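You operate a simulated robot arm through the tools that you are given. There is no shell and no other tool.

Carry out the task below with a simulated two-armed robot. There is one attempt and no reset: what you move stays moved.

Task
Set an egg in each egg cup: white cup on the orange plate, blue cup on the blue plate. Set down upright: what you pick out.

It is judged by the outcome, as a careful person would: the job done as asked, and still so three seconds after it is handed in. It fails if anything else is knocked over, pushed out of place, dropped, spilled or broken.

Robot
Two 7-joint arms with fingered hands on one trunk that stands fixed in place. Base frame: the origin is at the foot of the trunk, x ahead of it, y to its left, z up. Lengths are in mm, angles in rad, forces in N, time in s.
The left shoulder is at [70, 142, 1239], the right one opposite. With the tool pointing down near the work surface each hand reaches from about 400 to 800 mm from the base axis, measured 20 degrees to its own side. Payload 3.6 kg a hand.
Tool frame (each hand has its own): the origin (TCP) lies between the finger pads and is the grasp point; the fingertips stand 25 mm ahead of it; z points along the fingers, y is the line along which they close. The gripper opens to 88 mm. The gripper's body begins 29 mm behind the TCP. The gripper is a hand of 5 fingers: y runs from the thumb to the fingers, the wrist lies at [-13, -97, -162] in the tool frame, and closing takes about 1.5 s.
Orientation is told as [roll, pitch, yaw] about the base's x, y, z axes, in that order, counted from this pose: with the fingers straight down and the wrist toward the robot, the tool's x, y and z point along [0, 1, 0], [1, 0, 0] and [0, 0, -1] of the base frame.

Tools
- The arms move only by the tool jog_arm. It takes "left_moves", "right_moves" or both (then of equal length, played together; a hand with none holds still); each is a list of rows, each an object (a shift or turn left out is 0, a gripper value left out holds the last) with "dp": the shift along the tool's x, y, z in mm, a list of three; "rot": the turn, a rotation vector about the tool's x, y, z in rad, a list of three. In form: [{"dp": [tx, ty, tz], "rot": [rx, ry, rz]}, ...]. A call has 1 to 20 rows; each row is the pose to reach, as a shift and turn from the pose commanded when the call began, along the tool's axes at that moment. "left_fingers" and "right_fingers" are, for a hand that has rows, the closure, from 0 (fully open) to 1 (shut), set as the call begins (left out, the last holds). Rows are played at 5 a second. More than 50 mm and 0.15 rad between two rows, or a gripper value outside its range, and nothing of the call is played. A pose out of reach is approached as far as the arm can. The call stops where the force on the tool passes 40 N (or 10 N more than at its start, if that is more) or the arm is blocked; 0.2 s more then pass. The fingers move at their own pace (about 72 mm/s each) and stop on an object; they squeeze with about 31 N. The grip force told is the motor's: it shows also when the fingers shut on nothing. Time passes only in rows, and 0.2 s behind the last, so rows that repeat a pose let the fingers close. It gives the time, the measured TCP pose, the force on the tool (base axes), the opening and the grip force at its end, in the units of the frame above (readings bear some noise), with the torque about the TCP (base axes, N m) and any sound that the robot's microphone picked up.
- Cameras (640 x 400 px; columns grow to the right, rows downward): "scene" is now at [113.5, -69.4, 1463.3]; the picture's right is [-0.60, -0.80, 0.00], its down [-0.45, 0.34, -0.82] and it looks along [0.66, -0.49, -0.57] (base axes); focal length 332 px, centre (320, 200). "left" rides on the left gripper at [-59, -79, -105] in its tool frame; the picture's right is [-0.73, -0.32, 0.61], its down [0.62, -0.68, 0.38] and it looks along [0.29, 0.66, 0.70] (tool axes); focal length 234 px, centre (320, 200). "right" rides on the right gripper at [59, -79, -105] in its tool frame; the picture's right is [-0.73, 0.32, -0.61], its down [-0.62, -0.68, 0.38] and it looks along [-0.29, 0.66, 0.70] (tool axes); focal length 234 px, centre (320, 200). There is no depth. A picture from a camera that has moved, and an enlarged one, comes with that camera's place and axes in the base frame and with its lens. The place of the scene camera against the robot may be out by one fixed shift of up to 25 mm in any direction.
- get_image(camera): a new picture of that camera. It takes no simulated time.
- raise_lower(by): slides the trunk up (or, below 0, down) by that many mm; the arms and the scene camera ride with it, the base frame stays. It gives what a move gives, with no picture.
- grasp_type(shape, hand): the hand has 5 fingers and takes this shape, open, in about a second: jaw (thumb against the fingers, like two jaws); tri (thumb and two fingers); tip (a fingertip pinch); poke (one finger out to press); point (the index stretched); flat (the hand flat); cup (the hand cupped); fist (a fist). The gripper value then closes the fingers along that shape, each until it touches; the sizes above hold for jaw. It gives what a move gives, with no picture.
- turn_head(pan, tilt): turns the head with the scene camera to pan (to the left, within 1.501 rad either way) and tilt (down, from -0.506 to 1.204), counted from straight ahead of the robot. It gives what a move gives.
- inspect(camera, box): a new picture of the part [left, top, right, bottom] of that camera's present view, enlarged. It takes no simulated time.
- hand_in(): hands the job in; it is judged then, once.

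Nothing tells you positions but the pictures and the camera data. Unless the task says otherwise, let go and move clear before handing in.

The tools are called after "Emit:" as name(argument=value, ...) on one line, values as JSON. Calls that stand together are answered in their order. jog_arm: Moves the arms, as the interface text tells. Its arguments: {"type":"object","properties":{"left_moves":{"type":"array","items":{"type":"object","properties":{"dp":{"type":"array","items":{"type":"number"}},"rot":{"type":"array","items":{"type":"number"}}}}},"left_fingers":{"type":"number"},"right_moves":{"type":"array","items":{"type":"object","properties":{"dp":{"type":"array","items":{"type":"number"}},"rot":{"type":"array","items":{"type":"number"}}}}},"right_fingers":{"type":"number"}},"required":[]} The other tools are called the same way: raise_lower (by) slides the trunk up or down; grasp_type (shape, hand) gives the hand a shape; turn_head (pan, tilt) turns the head that bears the scene camera; get_image (camera) takes a picture; inspect (camera, box) takes an enlarged picture of a part of a camera's view; hand_in () hands the job in.

At the start:

```text
time_s: 0.0
left_tcp_pos: [468.9, -61.1, 1181.8]
left_ee_rot: [0.0, -0.001, 0.001]
left_force: [0.5, -0.4, -0.3]
left_wrist_torque: [0.03, 0.03, -0.03]
left_width: 87.8
left_grip_force: 0.1
left_shape: jaw
right_tcp_pos: [308.9, -453.9, 1278.9]
right_ee_rot: [-0.001, 0.002, 0.002]
right_force: [0.1, 0.4, 0.7]
right_wrist_torque: [-0.01, 0.01, -0.02]
right_width: 87.7
right_grip_force: 0.1
right_shape: jaw
trunk travel left (down, up): [-775.0, 165.0]
head pan, tilt: [-0.641, 0.602]
```

scene: 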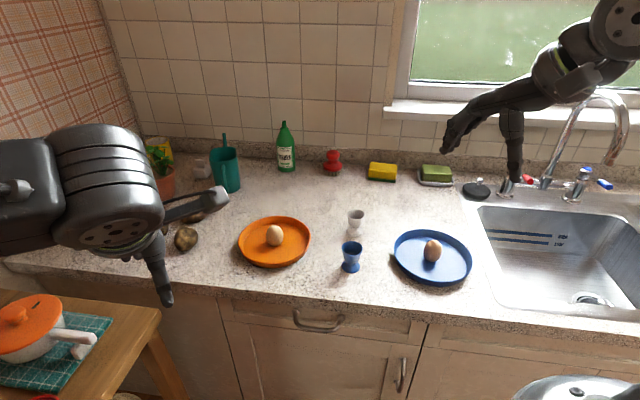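
right: 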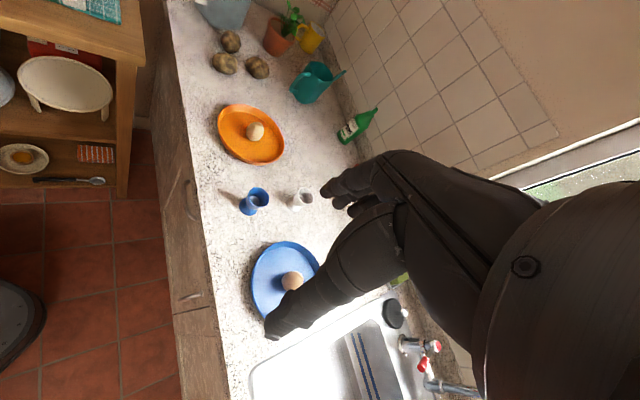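
left: 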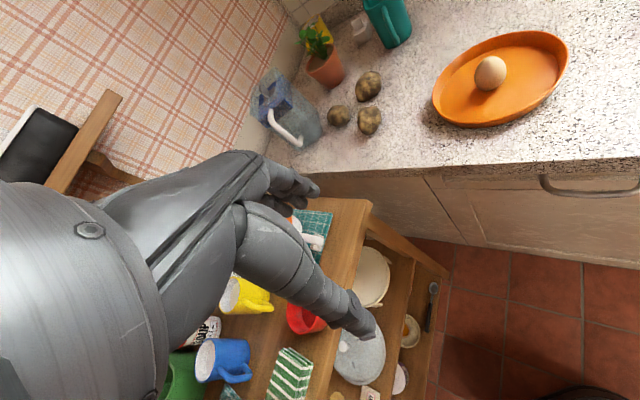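

I see an orange plate and a blue plate with an egg on each, and between them a small white egg cup and a blue egg cup. All of them are on the right-hand side of the counter. I'll look closer before moving anything.

Emit:
inspect(camera="scene", box=[220, 190, 380, 290])

Emit:
inspect(camera="scene", box=[330, 190, 490, 290])

Emit:
inspect(camera="right", box=[200, 90, 340, 178])

Emit:
inspect(camera="right", box=[200, 170, 360, 340])

Emit:
inspect(camera="left", box=[400, 0, 640, 150])

```text
4.00 times, centred on (300, 240) of scene
camera zoom: at [113.5, -69.4, 1463.3], right [-0.6, -0.8, 0.0], down [-0.45, 0.34, -0.82], along [0.66, -0.49, -0.57], focal length 1328 px, centre (400, 40)
```

zoom: 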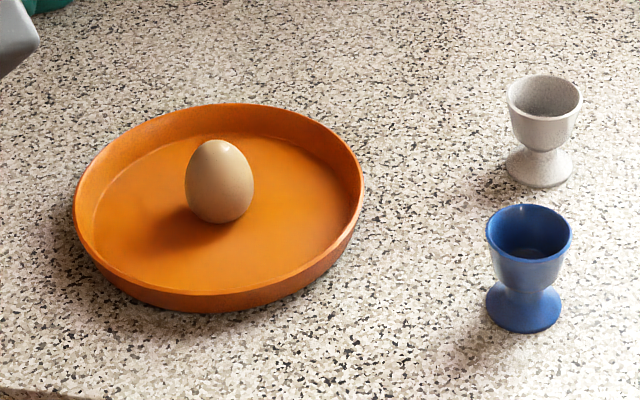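

```text
4.00 times, centred on (410, 240) of scene
camera zoom: at [113.5, -69.4, 1463.3], right [-0.6, -0.8, 0.0], down [-0.45, 0.34, -0.82], along [0.66, -0.49, -0.57], focal length 1328 px, centre (-40, 40)
```

zoom: 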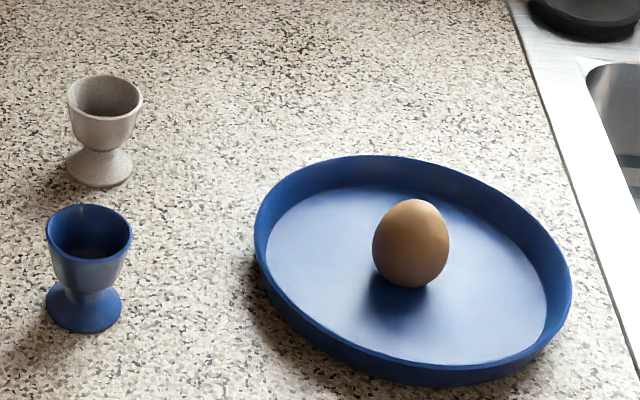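

```text
4.55 times, centred on (270, 134) of right
camera zoom: at [230.4, -393.7, 1382.2], right [0.32, -0.73, 0.61], down [-0.68, -0.62, -0.38], along [0.66, -0.29, -0.7], focal length 1064 px, centre (547, 500)
```

zoom: 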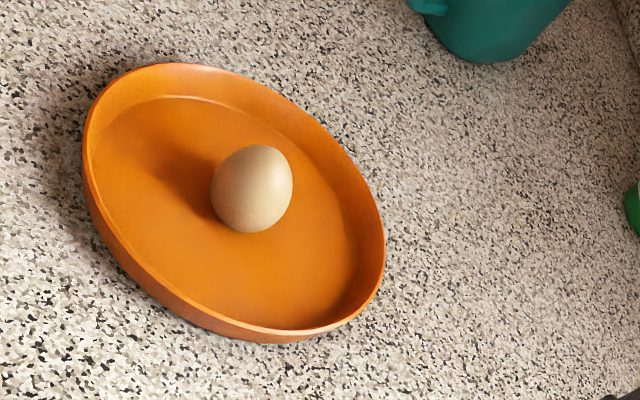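

```text
2.35 times, centred on (280, 255) of right
camera zoom: at [230.4, -393.7, 1382.2], right [0.32, -0.73, 0.61], down [-0.68, -0.62, -0.38], along [0.66, -0.29, -0.7], focal length 551 px, centre (414, 71)
```

zoom: 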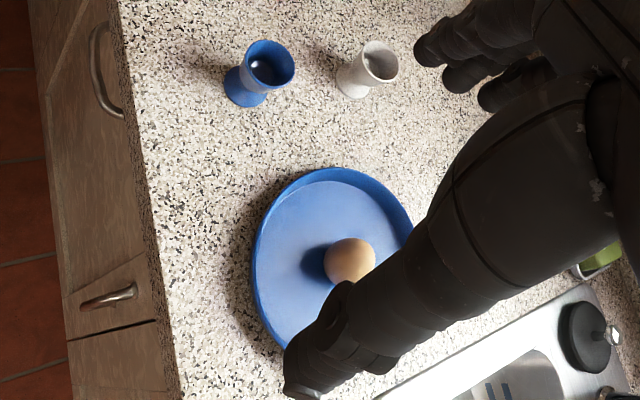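

```text
2.67 times, centred on (520, 75) of left
camera zoom: at [389.2, -119.5, 1286.0], right [-0.32, -0.73, -0.61], down [-0.68, 0.62, -0.38], along [0.66, 0.29, -0.7], focal length 624 px, centre (-213, 533)
```

zoom: 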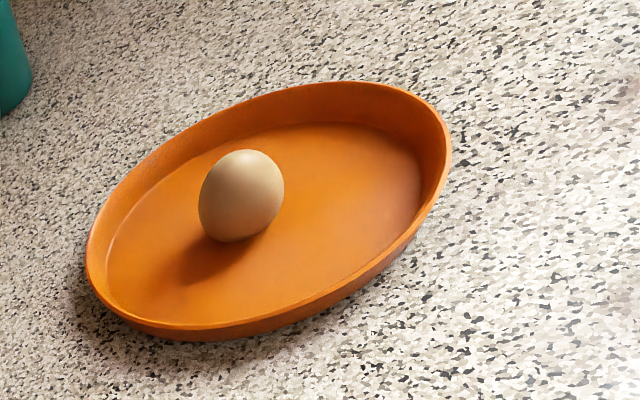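

Both eggs stand upright near the middle of their plates. The rims sit around z≈940, with the orange plate near (655, -340), the blue plate near (400, -590), and the cups between them. I'll bring the right hand, which has the best reach here, in high above the objects so its camera can fix the positions more accurately.

Emit:
jog_arm(right_moves=[{"dp": [-5, 25, 30]}, {"dp": [-10, 50, 60]}, {"dp": [-16, 75, 90]}, {"dp": [-21, 100, 120]}, {"dp": [-26, 121, 149]}, {"dp": [-26, 121, 149]}], right_fingers=0)

Emit:
get_image(camera="right")

Emit:
get_image(camera="scene")

```text
time_s: 1.4
left_tcp_pos: [468.7, -59.4, 1181.0]
left_ee_rot: [0.0, -0.001, 0.0]
left_force: [0.1, -1.1, 0.2]
left_wrist_torque: [-0.03, -0.02, -0.02]
left_width: 87.7
left_grip_force: 0.0
left_shape: jaw
right_tcp_pos: [430.3, -479.5, 1130.0]
right_ee_rot: [0.001, -0.003, 0.001]
right_force: [-0.7, 0.3, 0.4]
right_wrist_torque: [-0.01, -0.02, 0.01]
right_width: 87.7
right_grip_force: 0.0
right_shape: jaw
trunk travel left (down, up): [-775.0, 165.0]
head pan, tilt: [-0.641, 0.602]
```

```text
taken
camera right: at [351.0, -419.4, 1232.9], right [0.32, -0.73, 0.61], down [-0.68, -0.62, -0.38], along [0.66, -0.29, -0.7], focal length 234 px, centre (320, 200)
```

right: 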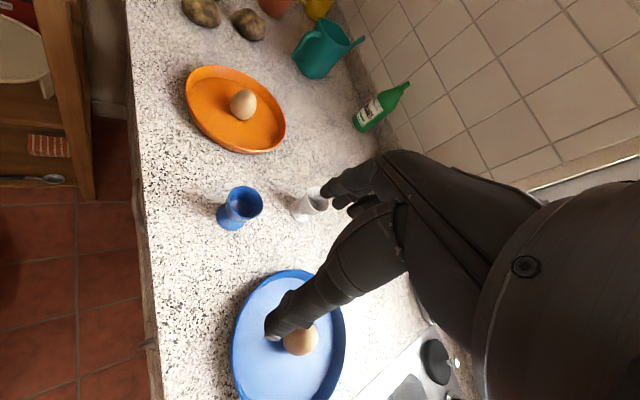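

```text
taken
camera scene: at [112.7, -68.9, 1463.4], right [-0.6, -0.8, 0.0], down [-0.45, 0.34, -0.82], along [0.66, -0.49, -0.57], focal length 332 px, centre (320, 200)
```

scene: 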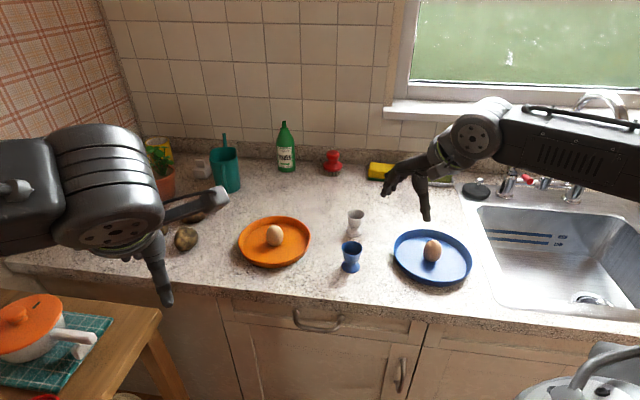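

The hand is now hovering above the cups. I'll zoom in to measure pixel positions.

Emit:
inspect(camera="scene", box=[360, 140, 488, 240])

Emit:
inspect(camera="right", box=[170, 50, 362, 170])

Emit:
inspect(camera="right", box=[190, 160, 350, 260])

Emit:
inspect(camera="right", box=[190, 260, 414, 400])

```text
4.00 times, centred on (424, 190) of scene
camera zoom: at [112.7, -68.9, 1463.4], right [-0.6, -0.8, 0.0], down [-0.45, 0.34, -0.82], along [0.66, -0.49, -0.57], focal length 1328 px, centre (-96, 240)
```

zoom: 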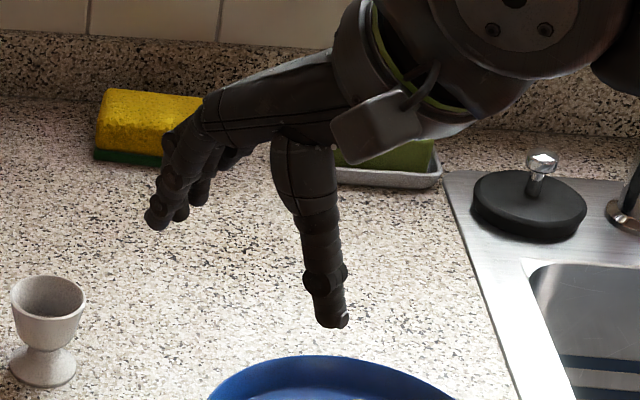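

```text
3.33 times, centred on (266, 110) of right
camera zoom: at [351.0, -419.4, 1232.9], right [0.32, -0.73, 0.61], down [-0.68, -0.62, -0.38], along [0.66, -0.29, -0.7], focal length 781 px, centre (500, 500)
```

zoom: 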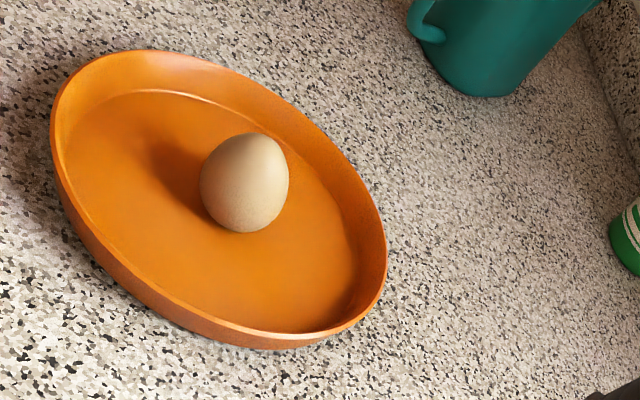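

```text
4.00 times, centred on (270, 210) of right
camera zoom: at [351.0, -419.4, 1232.9], right [0.32, -0.73, 0.61], down [-0.68, -0.62, -0.38], along [0.66, -0.29, -0.7], focal length 937 px, centre (520, 160)
```

zoom: 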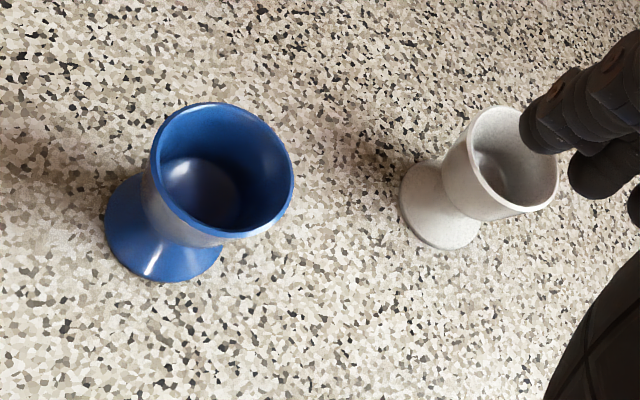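

```text
2.86 times, centred on (302, 330) of right
camera zoom: at [351.0, -419.4, 1232.9], right [0.32, -0.73, 0.61], down [-0.68, -0.62, -0.38], along [0.66, -0.29, -0.7], focal length 669 px, centre (371, -171)
```

zoom: 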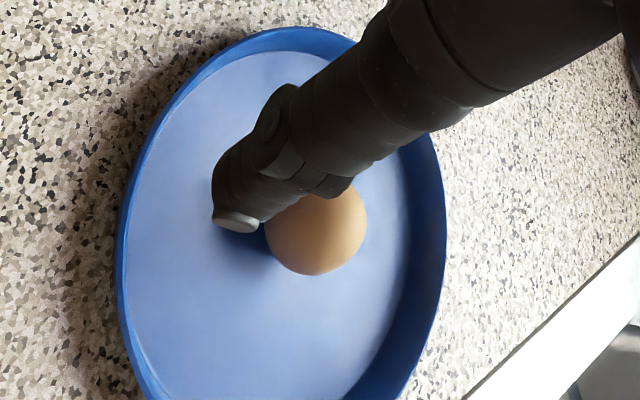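

First triangulation gives egg A (orange) at about (688,-338), egg B (blue) at about (420,-600), the blue cup at (528,-441) and the white cup at (616,-535). I'll take closer views to refine these, especially the heights.

Emit:
jog_arm(right_moves=[{"dp": [16, 26, 14]}, {"dp": [32, 52, 28]}, {"dp": [48, 78, 42]}, {"dp": [64, 104, 56]}, {"dp": [79.5, 130, 70]}, {"dp": [79.5, 130, 70]}])

Emit:
get_image(camera="right")

Emit:
inspect(camera="right", box=[150, 90, 342, 210])

Emit:
inspect(camera="right", box=[190, 230, 414, 370])

```text
time_s: 2.8
left_tcp_pos: [468.4, -62.1, 1180.0]
left_ee_rot: [0.0, 0.0, -0.001]
left_force: [-0.7, 0.1, -0.1]
left_wrist_torque: [-0.02, -0.03, 0.01]
left_width: 87.2
left_grip_force: 0.0
left_shape: jaw
right_tcp_pos: [558.6, -399.9, 1060.5]
right_ee_rot: [0.001, 0.0, 0.0]
right_force: [0.8, 0.2, -0.5]
right_wrist_torque: [0.03, 0.02, -0.03]
right_width: 87.7
right_grip_force: 0.0
right_shape: jaw
trunk travel left (down, up): [-775.0, 165.0]
head pan, tilt: [-0.641, 0.602]
```

```text
taken
camera right: at [480.4, -340.2, 1163.7], right [0.32, -0.73, 0.61], down [-0.68, -0.62, -0.38], along [0.66, -0.29, -0.7], focal length 234 px, centre (320, 200)
```

right: 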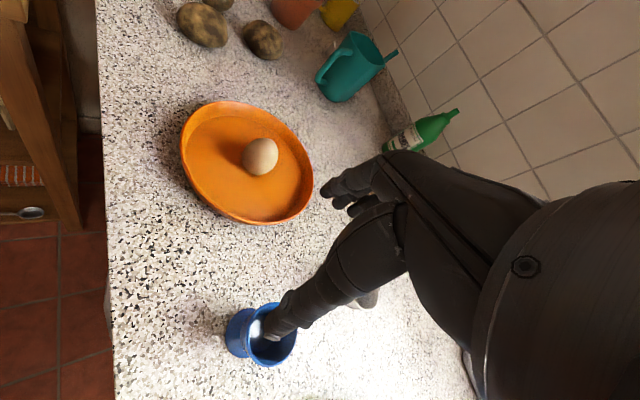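

```text
3.33 times, centred on (246, 150) of right
camera zoom: at [480.4, -340.2, 1163.7], right [0.32, -0.73, 0.61], down [-0.68, -0.62, -0.38], along [0.66, -0.29, -0.7], focal length 781 px, centre (567, 367)
```

zoom: 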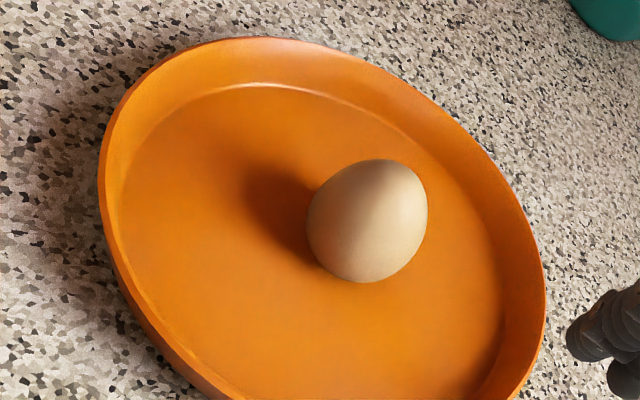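

```text
2.86 times, centred on (302, 300) of right
camera zoom: at [480.4, -340.2, 1163.7], right [0.32, -0.73, 0.61], down [-0.68, -0.62, -0.38], along [0.66, -0.29, -0.7], focal length 669 px, centre (371, -86)
```

zoom: 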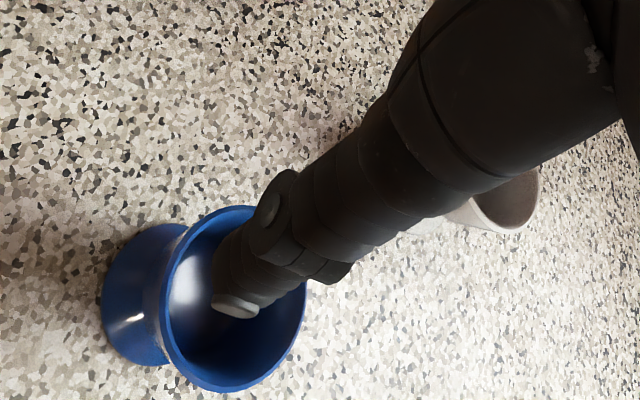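

The plates look about 186 mm across, with egg A at the centre of the orange plate near (697,-337). Next I'll hover beside the white cup for a close view of it.

Emit:
jog_arm(right_moves=[{"dp": [-36, 3, 6]}, {"dp": [-72, 6, 12]}, {"dp": [-108, 9, 18]}, {"dp": [-144, 12, 24]}, {"dp": [-178, 13, 30]}, {"dp": [-178, 13, 30]}])

Emit:
get_image(camera="right")

Emit:
inspect(camera="right", box=[150, 120, 342, 240])

Emit:
get_image(camera="scene")

```text
time_s: 4.2
left_tcp_pos: [468.6, -60.0, 1179.6]
left_ee_rot: [-0.002, -0.001, 0.0]
left_force: [1.2, 0.0, 0.0]
left_wrist_torque: [-0.01, 0.03, 0.01]
left_width: 87.4
left_grip_force: 0.0
left_shape: jaw
right_tcp_pos: [572.4, -579.0, 1029.7]
right_ee_rot: [0.0, 0.0, 0.004]
right_force: [-0.4, 0.4, -0.2]
right_wrist_torque: [0.0, -0.02, 0.01]
right_width: 87.8
right_grip_force: 0.1
right_shape: jaw
trunk travel left (down, up): [-775.0, 165.0]
head pan, tilt: [-0.641, 0.602]
```

```text
taken
camera right: at [494.6, -519.2, 1134.0], right [0.32, -0.73, 0.61], down [-0.68, -0.62, -0.38], along [0.66, -0.29, -0.7], focal length 234 px, centre (320, 200)
```

right: 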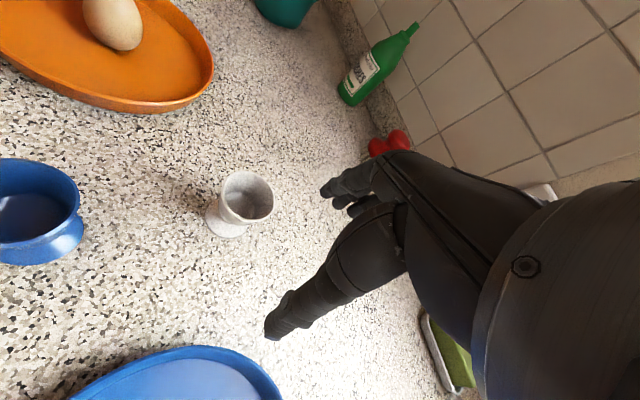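

```text
3.33 times, centred on (246, 180) of right
camera zoom: at [494.6, -519.2, 1134.0], right [0.32, -0.73, 0.61], down [-0.68, -0.62, -0.38], along [0.66, -0.29, -0.7], focal length 781 px, centre (567, 267)
```

zoom: 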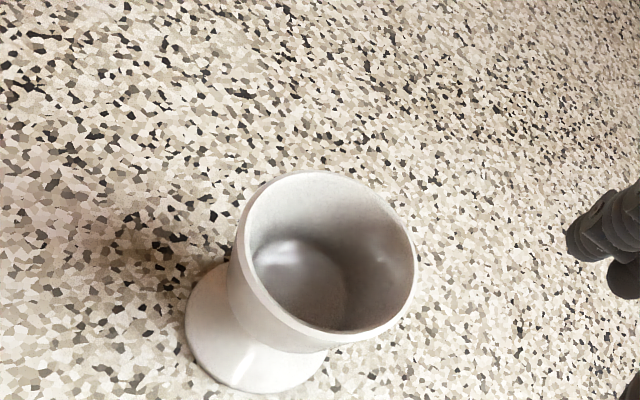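

```text
taken
camera scene: at [113.4, -69.0, 1463.3], right [-0.6, -0.8, 0.0], down [-0.45, 0.34, -0.82], along [0.66, -0.49, -0.57], focal length 332 px, centre (320, 200)
```

scene: 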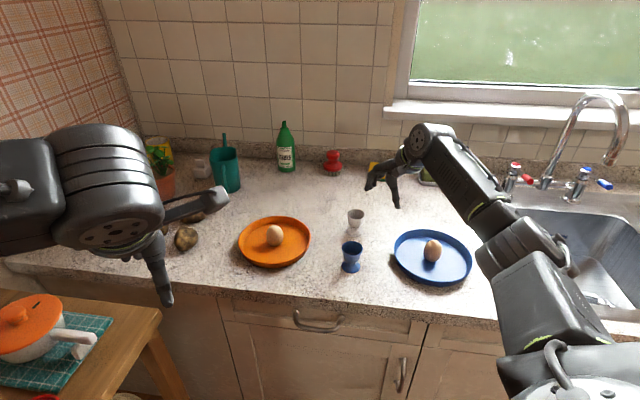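

The white cup's rim is at about (607.5, -531, 959). I'll align over it and check before going down.

Emit:
jog_arm(right_moves=[{"dp": [24, 17, 0]}, {"dp": [47.5, 35, 0]}, {"dp": [47.5, 35, 10]}, {"dp": [47.5, 35, 10]}])

Emit:
get_image(camera="right")

Emit:
inspect(camera="scene", box=[310, 150, 438, 250])

Emit:
get_image(camera="left")

```text
time_s: 5.2
left_tcp_pos: [468.5, -59.8, 1180.5]
left_ee_rot: [0.0, -0.002, -0.001]
left_force: [0.7, 2.0, 0.4]
left_wrist_torque: [-0.02, -0.01, 0.04]
left_width: 87.8
left_grip_force: 0.0
left_shape: jaw
right_tcp_pos: [607.8, -531.0, 1019.3]
right_ee_rot: [-0.002, 0.0, 0.0]
right_force: [-0.1, 0.2, 1.3]
right_wrist_torque: [0.02, 0.0, 0.01]
right_width: 87.8
right_grip_force: 0.0
right_shape: jaw
trunk travel left (down, up): [-775.0, 165.0]
head pan, tilt: [-0.641, 0.602]
```

```text
taken
camera right: at [529.8, -471.2, 1123.0], right [0.32, -0.73, 0.61], down [-0.68, -0.62, -0.38], along [0.66, -0.29, -0.7], focal length 234 px, centre (320, 200)
```

right: 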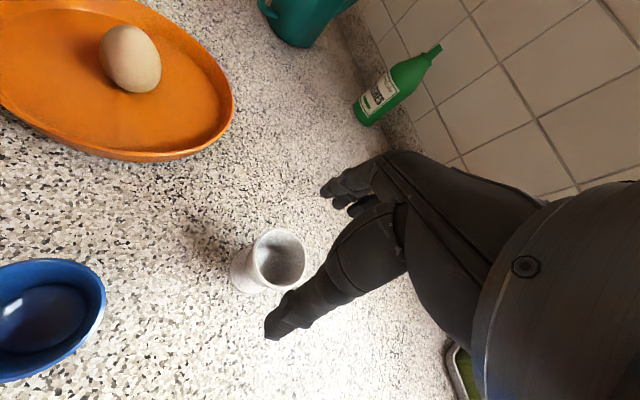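

```text
4.00 times, centred on (374, 200) of scene
camera zoom: at [113.8, -69.3, 1463.3], right [-0.6, -0.8, 0.0], down [-0.45, 0.34, -0.82], along [0.66, -0.49, -0.57], focal length 1328 px, centre (104, 200)
```

zoom: 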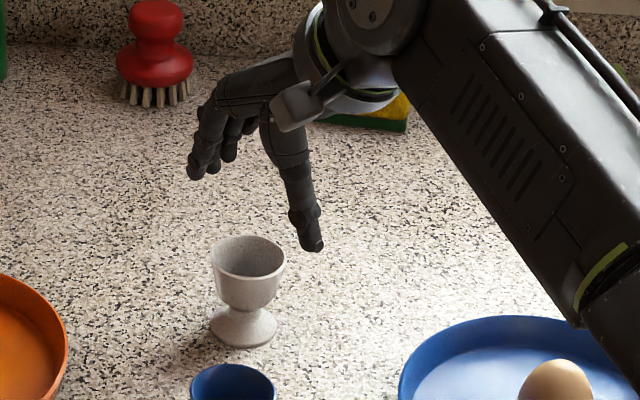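

```text
taken
camera left: at [389.4, -119.4, 1286.0], right [-0.32, -0.73, -0.61], down [-0.68, 0.62, -0.38], along [0.66, 0.29, -0.7], focal length 234 px, centre (320, 200)
```

left: 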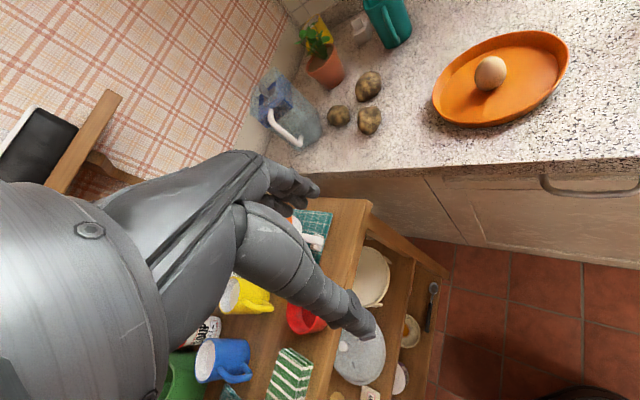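

Alignment over the white cup looks right. Before descending I'll check where the elbow and forearm are relative to the blue plate and the sink.

Emit:
get_image(camera="scene")

Emit:
inspect(camera="scene", box=[400, 150, 640, 400])

```text
taken
camera scene: at [113.8, -69.3, 1463.3], right [-0.6, -0.8, 0.0], down [-0.45, 0.34, -0.82], along [0.66, -0.49, -0.57], focal length 332 px, centre (320, 200)
```

scene: 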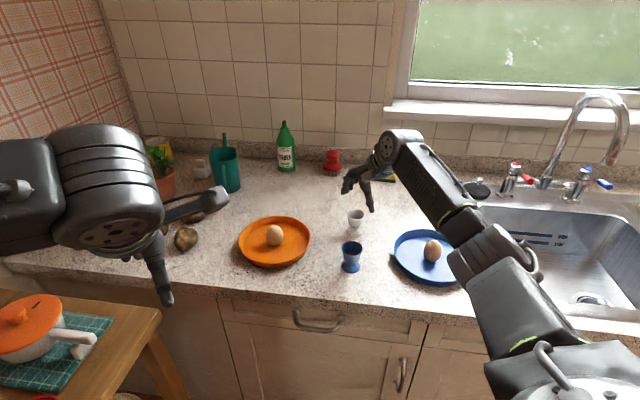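

```text
1.60 times, centred on (520, 275) of scene
camera zoom: at [113.8, -69.3, 1463.3], right [-0.6, -0.8, 0.0], down [-0.45, 0.34, -0.82], along [0.66, -0.49, -0.57], focal length 531 px, centre (0, 80)
```

zoom: 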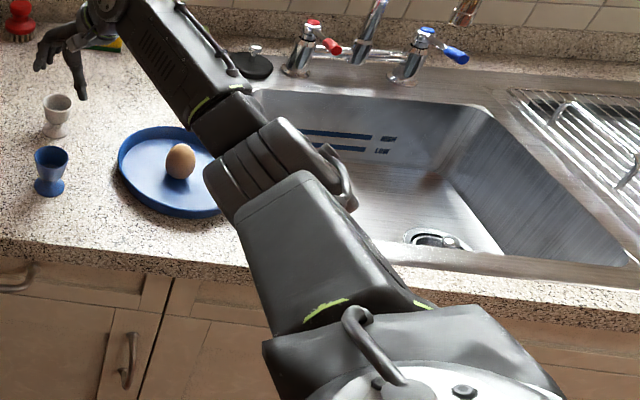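

The arm stays well above the blue plate, so I'll lower the open hand straight down around the white cup.

Emit:
jog_arm(right_moves=[{"dp": [0, 0, 15]}, {"dp": [0, 0, 30]}, {"dp": [0, 0, 45]}, {"dp": [0, 0, 55]}, {"dp": [0, 0, 62]}, {"dp": [0, 0, 69]}, {"dp": [0, 0, 69]}])

Emit:
inspect(camera="scene", box=[310, 150, 438, 250])

Emit:
get_image(camera="right")

```text
time_s: 6.8
left_tcp_pos: [469.3, -61.6, 1180.8]
left_ee_rot: [0.001, 0.0, 0.0]
left_force: [0.4, -0.8, -0.3]
left_wrist_torque: [-0.02, 0.0, 0.0]
left_width: 87.7
left_grip_force: 0.0
left_shape: jaw
right_tcp_pos: [607.3, -528.0, 949.7]
right_ee_rot: [-0.001, 0.0, 0.001]
right_force: [0.0, 0.3, -0.4]
right_wrist_torque: [-0.02, -0.04, 0.02]
right_width: 87.8
right_grip_force: 0.1
right_shape: jaw
trunk travel left (down, up): [-775.0, 165.0]
head pan, tilt: [-0.641, 0.602]
```

```text
4.00 times, centred on (374, 200) of scene
camera zoom: at [113.6, -69.4, 1463.3], right [-0.6, -0.8, 0.0], down [-0.45, 0.34, -0.82], along [0.66, -0.49, -0.57], focal length 1328 px, centre (104, 200)
```

zoom: 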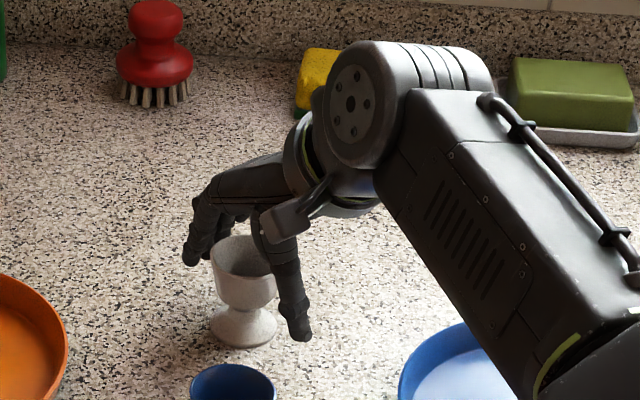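

```text
taken
camera right: at [529.5, -470.5, 1053.9], right [0.32, -0.73, 0.61], down [-0.68, -0.62, -0.38], along [0.66, -0.29, -0.7], focal length 234 px, centre (320, 200)
```

right: 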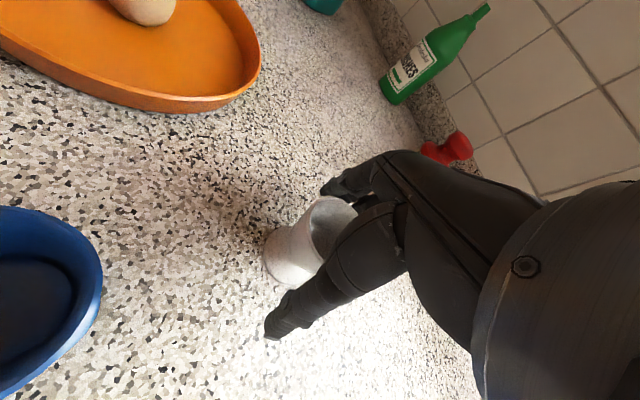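

The cup is between the thumb and fingers. I'll close on it, limiting the closure to just under the cup's width.

Emit:
jog_arm(right_moves=[{"dp": [0, 0, 0]}, {"dp": [0, 0, 0]}, {"dp": [0, 0, 0]}, {"dp": [0, 0, 0]}, {"dp": [0, 0, 0]}, {"dp": [0, 0, 0]}, {"dp": [0, 0, 0]}, {"dp": [0, 0, 0]}], right_fingers=0.55)

Emit:
inspect(camera="scene", box=[310, 150, 438, 250])

Emit:
get_image(camera="right")

```text
time_s: 8.6
left_tcp_pos: [470.2, -60.3, 1180.5]
left_ee_rot: [-0.001, -0.001, 0.0]
left_force: [0.4, -0.3, 0.9]
left_wrist_torque: [0.0, 0.0, -0.01]
left_width: 87.4
left_grip_force: 0.2
left_shape: jaw
right_tcp_pos: [607.1, -529.1, 950.4]
right_ee_rot: [-0.001, 0.0, -0.001]
right_force: [0.4, -0.5, -0.8]
right_wrist_torque: [0.05, 0.0, 0.02]
right_width: 40.1
right_grip_force: 0.1
right_shape: jaw
trunk travel left (down, up): [-775.0, 165.0]
head pan, tilt: [-0.641, 0.602]
```

```text
4.00 times, centred on (374, 200) of scene
camera zoom: at [113.7, -69.4, 1463.3], right [-0.6, -0.8, 0.0], down [-0.45, 0.34, -0.82], along [0.66, -0.49, -0.57], focal length 1328 px, centre (104, 200)
```

zoom: 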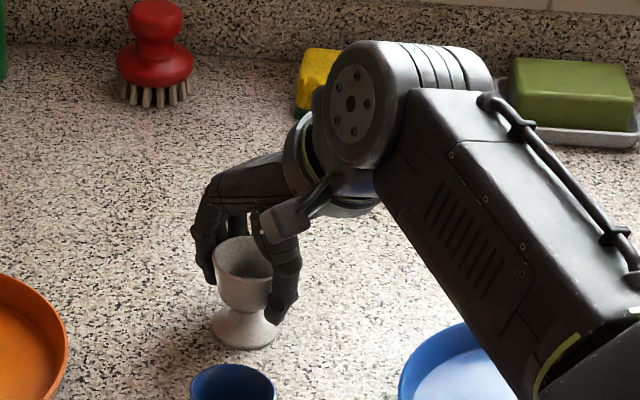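

```text
taken
camera right: at [529.6, -470.5, 1054.0], right [0.32, -0.73, 0.61], down [-0.68, -0.62, -0.38], along [0.66, -0.29, -0.7], focal length 234 px, centre (320, 200)
```

right: 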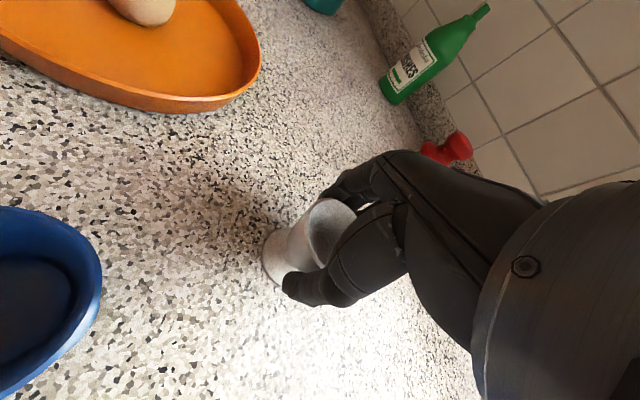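

The hand is at 40 mm opening with no grip force yet, because the bowl tapers towards the fingertips. I'll close further.

Emit:
jog_arm(right_moves=[{"dp": [0, 0, 0]}, {"dp": [0, 0, 0]}, {"dp": [0, 0, 0]}, {"dp": [0, 0, 0]}], right_fingers=0.65)

Emit:
inspect(camera="scene", box=[310, 150, 438, 250])

```text
time_s: 9.6
left_tcp_pos: [468.1, -60.1, 1180.7]
left_ee_rot: [0.0, 0.0, 0.0]
left_force: [0.4, 0.5, -0.4]
left_wrist_torque: [-0.05, -0.03, 0.0]
left_width: 87.5
left_grip_force: 0.1
left_shape: jaw
right_tcp_pos: [608.3, -529.2, 950.8]
right_ee_rot: [-0.001, 0.0, 0.001]
right_force: [-0.3, 0.5, -1.1]
right_wrist_torque: [-0.01, 0.01, 0.01]
right_width: 32.6
right_grip_force: 30.6
right_shape: jaw
trunk travel left (down, up): [-775.0, 165.0]
head pan, tilt: [-0.641, 0.602]
```

```text
4.00 times, centred on (374, 200) of scene
camera zoom: at [113.8, -69.5, 1463.3], right [-0.6, -0.8, 0.0], down [-0.45, 0.34, -0.82], along [0.66, -0.49, -0.57], focal length 1328 px, centre (104, 200)
```

zoom: 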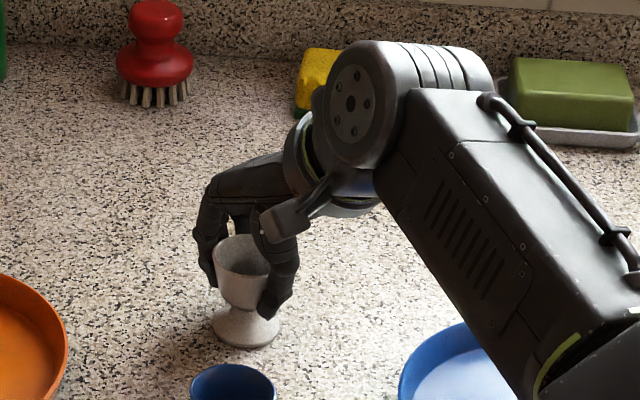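

The cup is gripped (30 N at 32.6 mm). I'll lift gently, then carry it to a hover beside the orange plate for a closer look at the egg and plate.

Emit:
jog_arm(right_moves=[{"dp": [0, 0, -6]}, {"dp": [0, 0, -14]}, {"dp": [0, 0, -30]}, {"dp": [0, 0, -48]}, {"dp": [0, 0, -68]}, {"dp": [0, 0, -90]}, {"dp": [0, 0, -90]}])

Emit:
inspect(camera="scene", box=[310, 130, 438, 230])

Emit:
get_image(camera="right")

```text
time_s: 11.2
left_tcp_pos: [469.7, -60.7, 1181.6]
left_ee_rot: [0.0, -0.001, 0.001]
left_force: [-0.3, -0.4, 0.3]
left_wrist_torque: [0.03, 0.0, -0.01]
left_width: 87.5
left_grip_force: 0.0
left_shape: jaw
right_tcp_pos: [607.7, -531.3, 1040.5]
right_ee_rot: [0.0, 0.002, 0.002]
right_force: [0.2, 0.2, 0.0]
right_wrist_torque: [0.0, 0.01, -0.02]
right_width: 32.4
right_grip_force: 31.6
right_shape: jaw
trunk travel left (down, up): [-775.0, 165.0]
head pan, tilt: [-0.641, 0.602]
```

```text
4.00 times, centred on (374, 180) of scene
camera zoom: at [113.9, -69.7, 1463.3], right [-0.6, -0.8, 0.0], down [-0.45, 0.34, -0.82], along [0.66, -0.49, -0.57], focal length 1328 px, centre (104, 280)
```

zoom: 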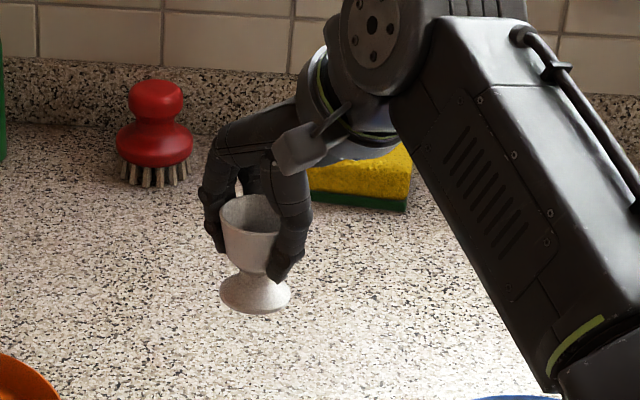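

```text
taken
camera right: at [529.7, -470.7, 1144.0], right [0.32, -0.73, 0.61], down [-0.68, -0.62, -0.38], along [0.66, -0.29, -0.7], focal length 234 px, centre (320, 200)
```

right: 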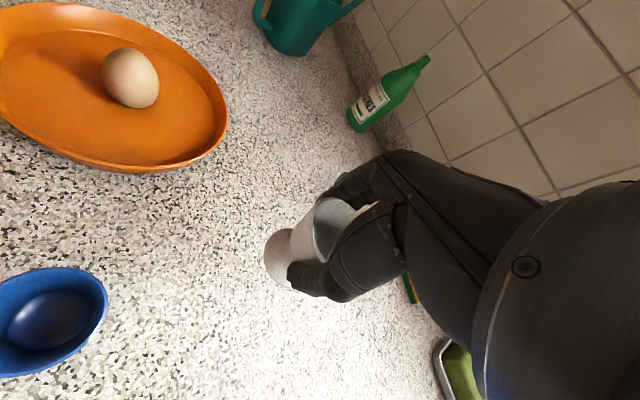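

The cup lifts cleanly and hangs upright. I'll move it towards the orange plate, staying high and to the right of the egg.

Emit:
jog_arm(right_moves=[{"dp": [16, 10, 0]}, {"dp": [38, 24, 0]}, {"dp": [60, 38, 0]}, {"dp": [82, 52, 0]}, {"dp": [100, 64, 0]}, {"dp": [113, 72, 0]}, {"dp": [121, 78, 0]}, {"dp": [125, 80, 0]}, {"dp": [125, 80, 0]}])

Emit:
get_image(camera="right")

Emit:
inspect(camera="right", box=[80, 130, 336, 290])

Emit:
inspect(camera="scene", box=[220, 150, 380, 280])

```text
time_s: 13.2
left_tcp_pos: [469.7, -61.1, 1179.8]
left_ee_rot: [0.001, 0.0, 0.0]
left_force: [-0.7, 0.1, 0.1]
left_wrist_torque: [0.03, -0.01, 0.0]
left_width: 87.3
left_grip_force: 0.0
left_shape: jaw
right_tcp_pos: [686.8, -405.4, 1041.0]
right_ee_rot: [-0.002, 0.0, 0.0]
right_force: [-0.2, 0.0, -0.8]
right_wrist_torque: [-0.03, -0.02, 0.0]
right_width: 32.3
right_grip_force: 31.1
right_shape: jaw
trunk travel left (down, up): [-775.0, 165.0]
head pan, tilt: [-0.641, 0.602]
```

```text
taken
camera right: at [609.2, -345.6, 1143.9], right [0.32, -0.73, 0.61], down [-0.68, -0.62, -0.38], along [0.66, -0.29, -0.7], focal length 234 px, centre (320, 200)
```

right: 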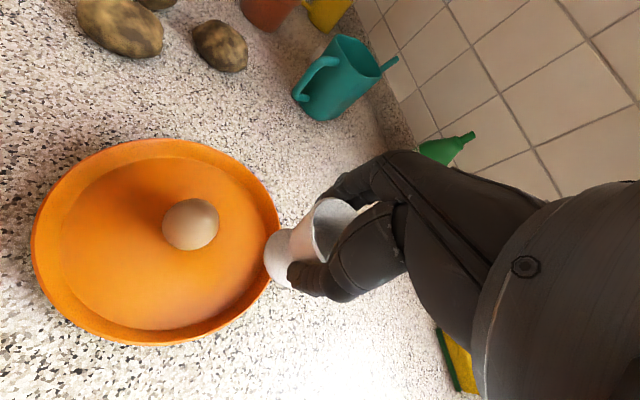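

```text
2.50 times, centred on (208, 210) of right
camera zoom: at [609.2, -345.6, 1143.9], right [0.32, -0.73, 0.61], down [-0.68, -0.62, -0.38], along [0.66, -0.29, -0.7], focal length 585 px, centre (600, 175)
```

zoom: 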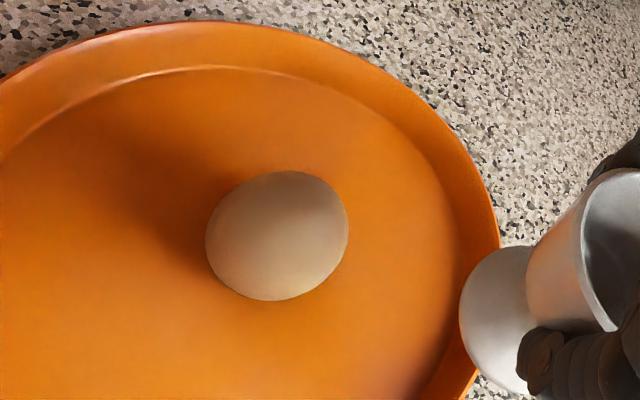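

```text
3.08 times, centred on (300, 215) of scene
camera zoom: at [113.8, -69.5, 1463.3], right [-0.6, -0.8, 0.0], down [-0.45, 0.34, -0.82], along [0.66, -0.49, -0.57], focal length 1021 px, centre (382, 154)
```

zoom: 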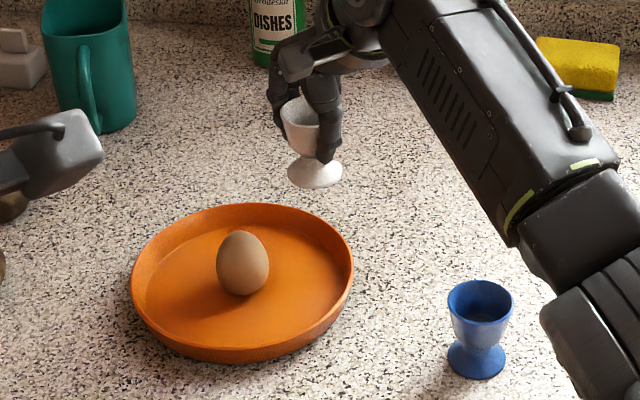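

Egg A's centre resolves to about (691,-337,930) and the plate centre to the same spot, with floor radius about 80 mm. I'll check how the cup sits relative to the hand.

Emit:
inspect(camera="right", box=[250, 180, 378, 310])

Emit:
inspect(camera="scene", box=[280, 150, 360, 230])

```text
3.08 times, centred on (314, 245) of right
camera zoom: at [609.2, -345.6, 1143.9], right [0.32, -0.73, 0.61], down [-0.68, -0.62, -0.38], along [0.66, -0.29, -0.7], focal length 720 px, centre (338, 62)
```

zoom: 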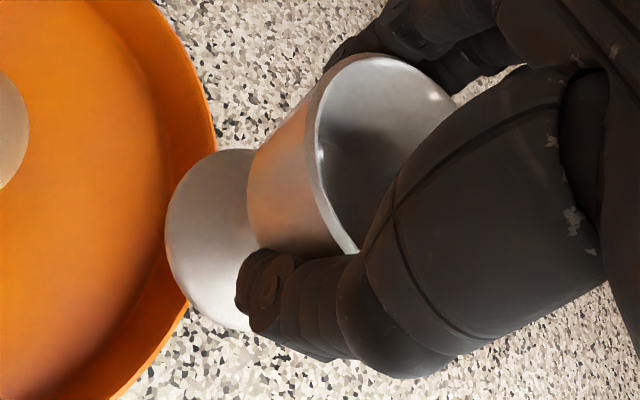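

```text
5.00 times, centred on (320, 190) of scene
camera zoom: at [113.8, -69.5, 1463.3], right [-0.6, -0.8, 0.0], down [-0.45, 0.34, -0.82], along [0.66, -0.49, -0.57], focal length 1660 px, centre (320, 250)
```

zoom: 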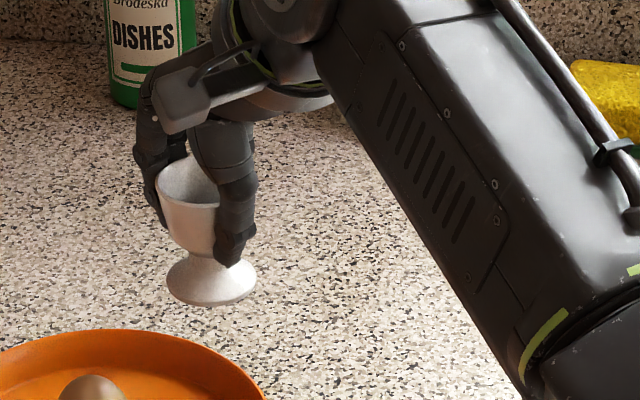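

The cup sits about 3 mm to the -y side of the TCP, and the fingers extend mostly to the -y side of it. I'll set the cup down at about (664,-383), diagonally near-right of the egg, so neither placing the cup nor picking the egg afterwards interferes. First I'll move laterally while high.

Emit:
jog_arm(right_moves=[{"dp": [6, -6, 0]}, {"dp": [15, -15, 0]}, {"dp": [22, -21.5, 0]}, {"dp": [26, -25.5, 0]}, {"dp": [26, -25.5, 10]}, {"dp": [26, -25.5, 22]}, {"dp": [26, -25.5, 34]}, {"dp": [26, -25.5, 40]}, {"dp": [26, -25.5, 40]}])

Emit:
get_image(camera="right")

Emit:
inspect(camera="scene", box=[230, 170, 358, 280])

```text
time_s: 15.2
left_tcp_pos: [469.4, -61.0, 1181.1]
left_ee_rot: [0.0, 0.0, 0.002]
left_force: [-0.2, 0.2, 0.5]
left_wrist_torque: [-0.01, 0.01, 0.04]
left_width: 87.6
left_grip_force: 0.0
left_shape: jaw
right_tcp_pos: [662.6, -379.5, 1000.9]
right_ee_rot: [0.0, 0.0, 0.0]
right_force: [-0.8, -1.0, -1.7]
right_wrist_torque: [-0.03, 0.01, 0.03]
right_width: 32.1
right_grip_force: 30.4
right_shape: jaw
trunk travel left (down, up): [-775.0, 165.0]
head pan, tilt: [-0.641, 0.602]
```

```text
taken
camera right: at [584.1, -319.5, 1103.8], right [0.32, -0.73, 0.61], down [-0.68, -0.62, -0.38], along [0.66, -0.29, -0.7], focal length 234 px, centre (320, 200)
```

right: 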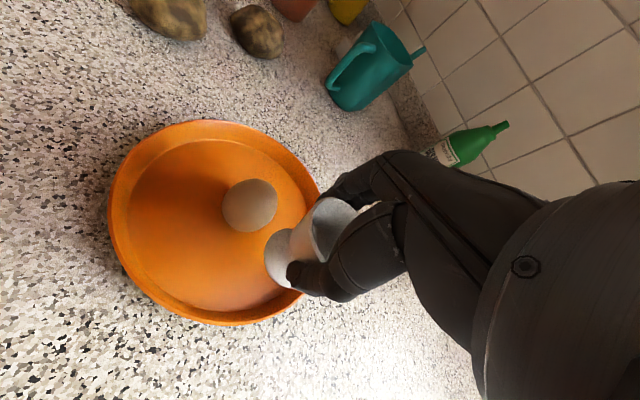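

```text
3.64 times, centred on (294, 225) of scene
camera zoom: at [113.8, -69.4, 1463.3], right [-0.6, -0.8, 0.0], down [-0.45, 0.34, -0.82], along [0.66, -0.49, -0.57], focal length 1207 px, centre (414, 109)
```

zoom: 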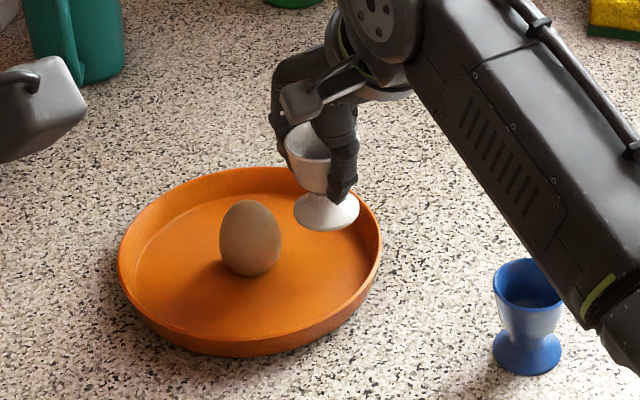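

The cup is over the right part of the plate with clearance both to the egg and the wall. I'll lower it further and check again before contact.

Emit:
jog_arm(right_moves=[{"dp": [0, 0, 8]}, {"dp": [0, 0, 16]}, {"dp": [0, 0, 24]}, {"dp": [0, 0, 30]}, {"dp": [0, 0, 34]}, {"dp": [0, 0, 34]}])

Emit:
get_image(camera="right")

Emit:
inspect(camera="scene", box=[230, 180, 340, 280])

```text
time_s: 16.6
left_tcp_pos: [469.2, -61.1, 1180.7]
left_ee_rot: [-0.001, 0.001, -0.001]
left_force: [0.4, 0.9, 0.8]
left_wrist_torque: [0.02, 0.0, -0.01]
left_width: 87.3
left_grip_force: 0.0
left_shape: jaw
right_tcp_pos: [662.8, -379.2, 967.6]
right_ee_rot: [0.0, 0.002, 0.0]
right_force: [-0.1, -0.4, -0.9]
right_wrist_torque: [-0.01, 0.0, 0.03]
right_width: 32.5
right_grip_force: 31.0
right_shape: jaw
trunk travel left (down, up): [-775.0, 165.0]
head pan, tilt: [-0.641, 0.602]
```

```text
taken
camera right: at [584.5, -319.5, 1069.8], right [0.32, -0.73, 0.61], down [-0.68, -0.62, -0.38], along [0.66, -0.29, -0.7], focal length 234 px, centre (320, 200)
```

right: 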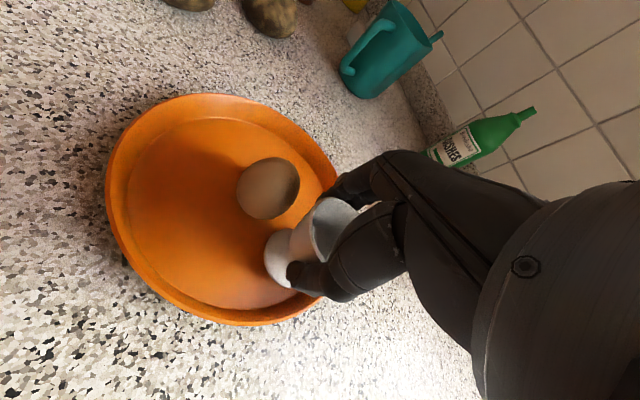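

```text
4.00 times, centred on (285, 230) of scene
camera zoom: at [113.8, -69.4, 1463.3], right [-0.6, -0.8, 0.0], down [-0.45, 0.34, -0.82], along [0.66, -0.49, -0.57], focal length 1328 px, centre (460, 80)
```

zoom: 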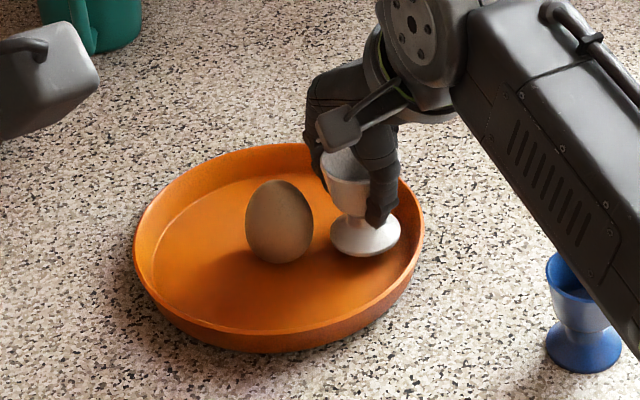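

The cup base hovers about 10 mm over the plate floor, clear of the egg. Now I'll lower in small steps and watch the force.

Emit:
jog_arm(right_moves=[{"dp": [0, 0, 2]}, {"dp": [0, 0, 4]}, {"dp": [0, 0, 6]}, {"dp": [0, 0, 7]}, {"dp": [0, 0, 7]}])

Emit:
jog_arm(right_moves=[{"dp": [0, 0, 1]}, {"dp": [0, 0, 2]}, {"dp": [0, 0, 2]}])

```text
time_s: 17.8
left_tcp_pos: [469.3, -61.1, 1180.0]
left_ee_rot: [0.0, 0.0, -0.002]
left_force: [0.3, -0.2, 0.1]
left_wrist_torque: [0.0, 0.03, -0.01]
left_width: 87.7
left_grip_force: 0.0
left_shape: jaw
right_tcp_pos: [662.7, -379.2, 959.6]
right_ee_rot: [-0.001, 0.0, 0.0]
right_force: [-0.2, -0.7, 0.1]
right_wrist_torque: [0.02, 0.02, 0.04]
right_width: 32.4
right_grip_force: 31.3
right_shape: jaw
trunk travel left (down, up): [-775.0, 165.0]
head pan, tilt: [-0.641, 0.602]
```

```text
time_s: 18.6
left_tcp_pos: [469.4, -60.3, 1180.1]
left_ee_rot: [0.0, 0.0, 0.0]
left_force: [0.8, -0.1, -1.0]
left_wrist_torque: [-0.02, -0.02, -0.04]
left_width: 87.5
left_grip_force: 0.0
left_shape: jaw
right_tcp_pos: [663.3, -379.1, 957.4]
right_ee_rot: [0.0, 0.0, -0.001]
right_force: [-1.2, 0.5, -1.0]
right_wrist_torque: [-0.03, -0.04, 0.01]
right_width: 32.1
right_grip_force: 30.7
right_shape: jaw
trunk travel left (down, up): [-775.0, 165.0]
head pan, tilt: [-0.641, 0.602]
```

Emit:
jog_arm(right_moves=[{"dp": [0, 0, 1]}, {"dp": [0, 0, 1]}])

Emit:
jog_arm(right_moves=[{"dp": [0, 0, 1]}, {"dp": [0, 0, 1]}])

Emit:
inspect(camera="scene", box=[270, 190, 350, 260])

```text
time_s: 19.2
left_tcp_pos: [468.7, -60.3, 1180.1]
left_ee_rot: [0.0, 0.0, -0.001]
left_force: [0.5, -0.6, -0.5]
left_wrist_torque: [0.0, -0.04, 0.02]
left_width: 87.6
left_grip_force: 0.1
left_shape: jaw
right_tcp_pos: [662.1, -379.1, 955.9]
right_ee_rot: [-0.001, 0.0, 0.0]
right_force: [0.2, 0.3, -0.5]
right_wrist_torque: [0.0, -0.05, -0.03]
right_width: 32.2
right_grip_force: 30.8
right_shape: jaw
trunk travel left (down, up): [-775.0, 165.0]
head pan, tilt: [-0.641, 0.602]
```

```text
time_s: 19.8
left_tcp_pos: [469.8, -61.3, 1180.4]
left_ee_rot: [0.001, 0.001, 0.001]
left_force: [0.8, 0.2, 0.4]
left_wrist_torque: [-0.03, -0.04, -0.01]
left_width: 87.7
left_grip_force: 0.1
left_shape: jaw
right_tcp_pos: [662.5, -378.6, 956.3]
right_ee_rot: [0.0, 0.001, 0.001]
right_force: [0.0, -0.2, -0.7]
right_wrist_torque: [-0.01, 0.0, 0.02]
right_width: 32.3
right_grip_force: 31.3
right_shape: jaw
trunk travel left (down, up): [-775.0, 165.0]
head pan, tilt: [-0.641, 0.602]
```

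```text
5.71 times, centred on (310, 225) of scene
camera zoom: at [113.8, -69.4, 1463.3], right [-0.6, -0.8, 0.0], down [-0.45, 0.34, -0.82], along [0.66, -0.49, -0.57], focal length 1897 px, centre (377, 57)
```

zoom: 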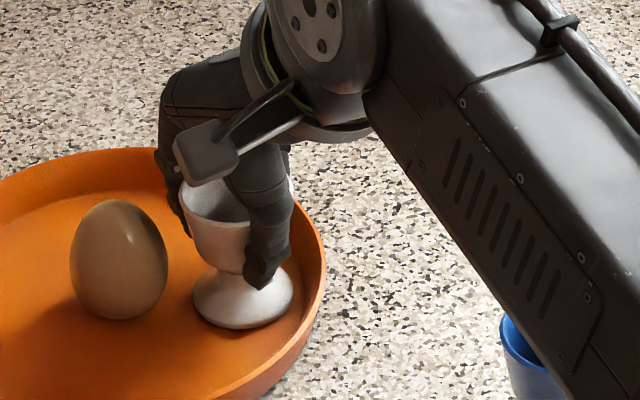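

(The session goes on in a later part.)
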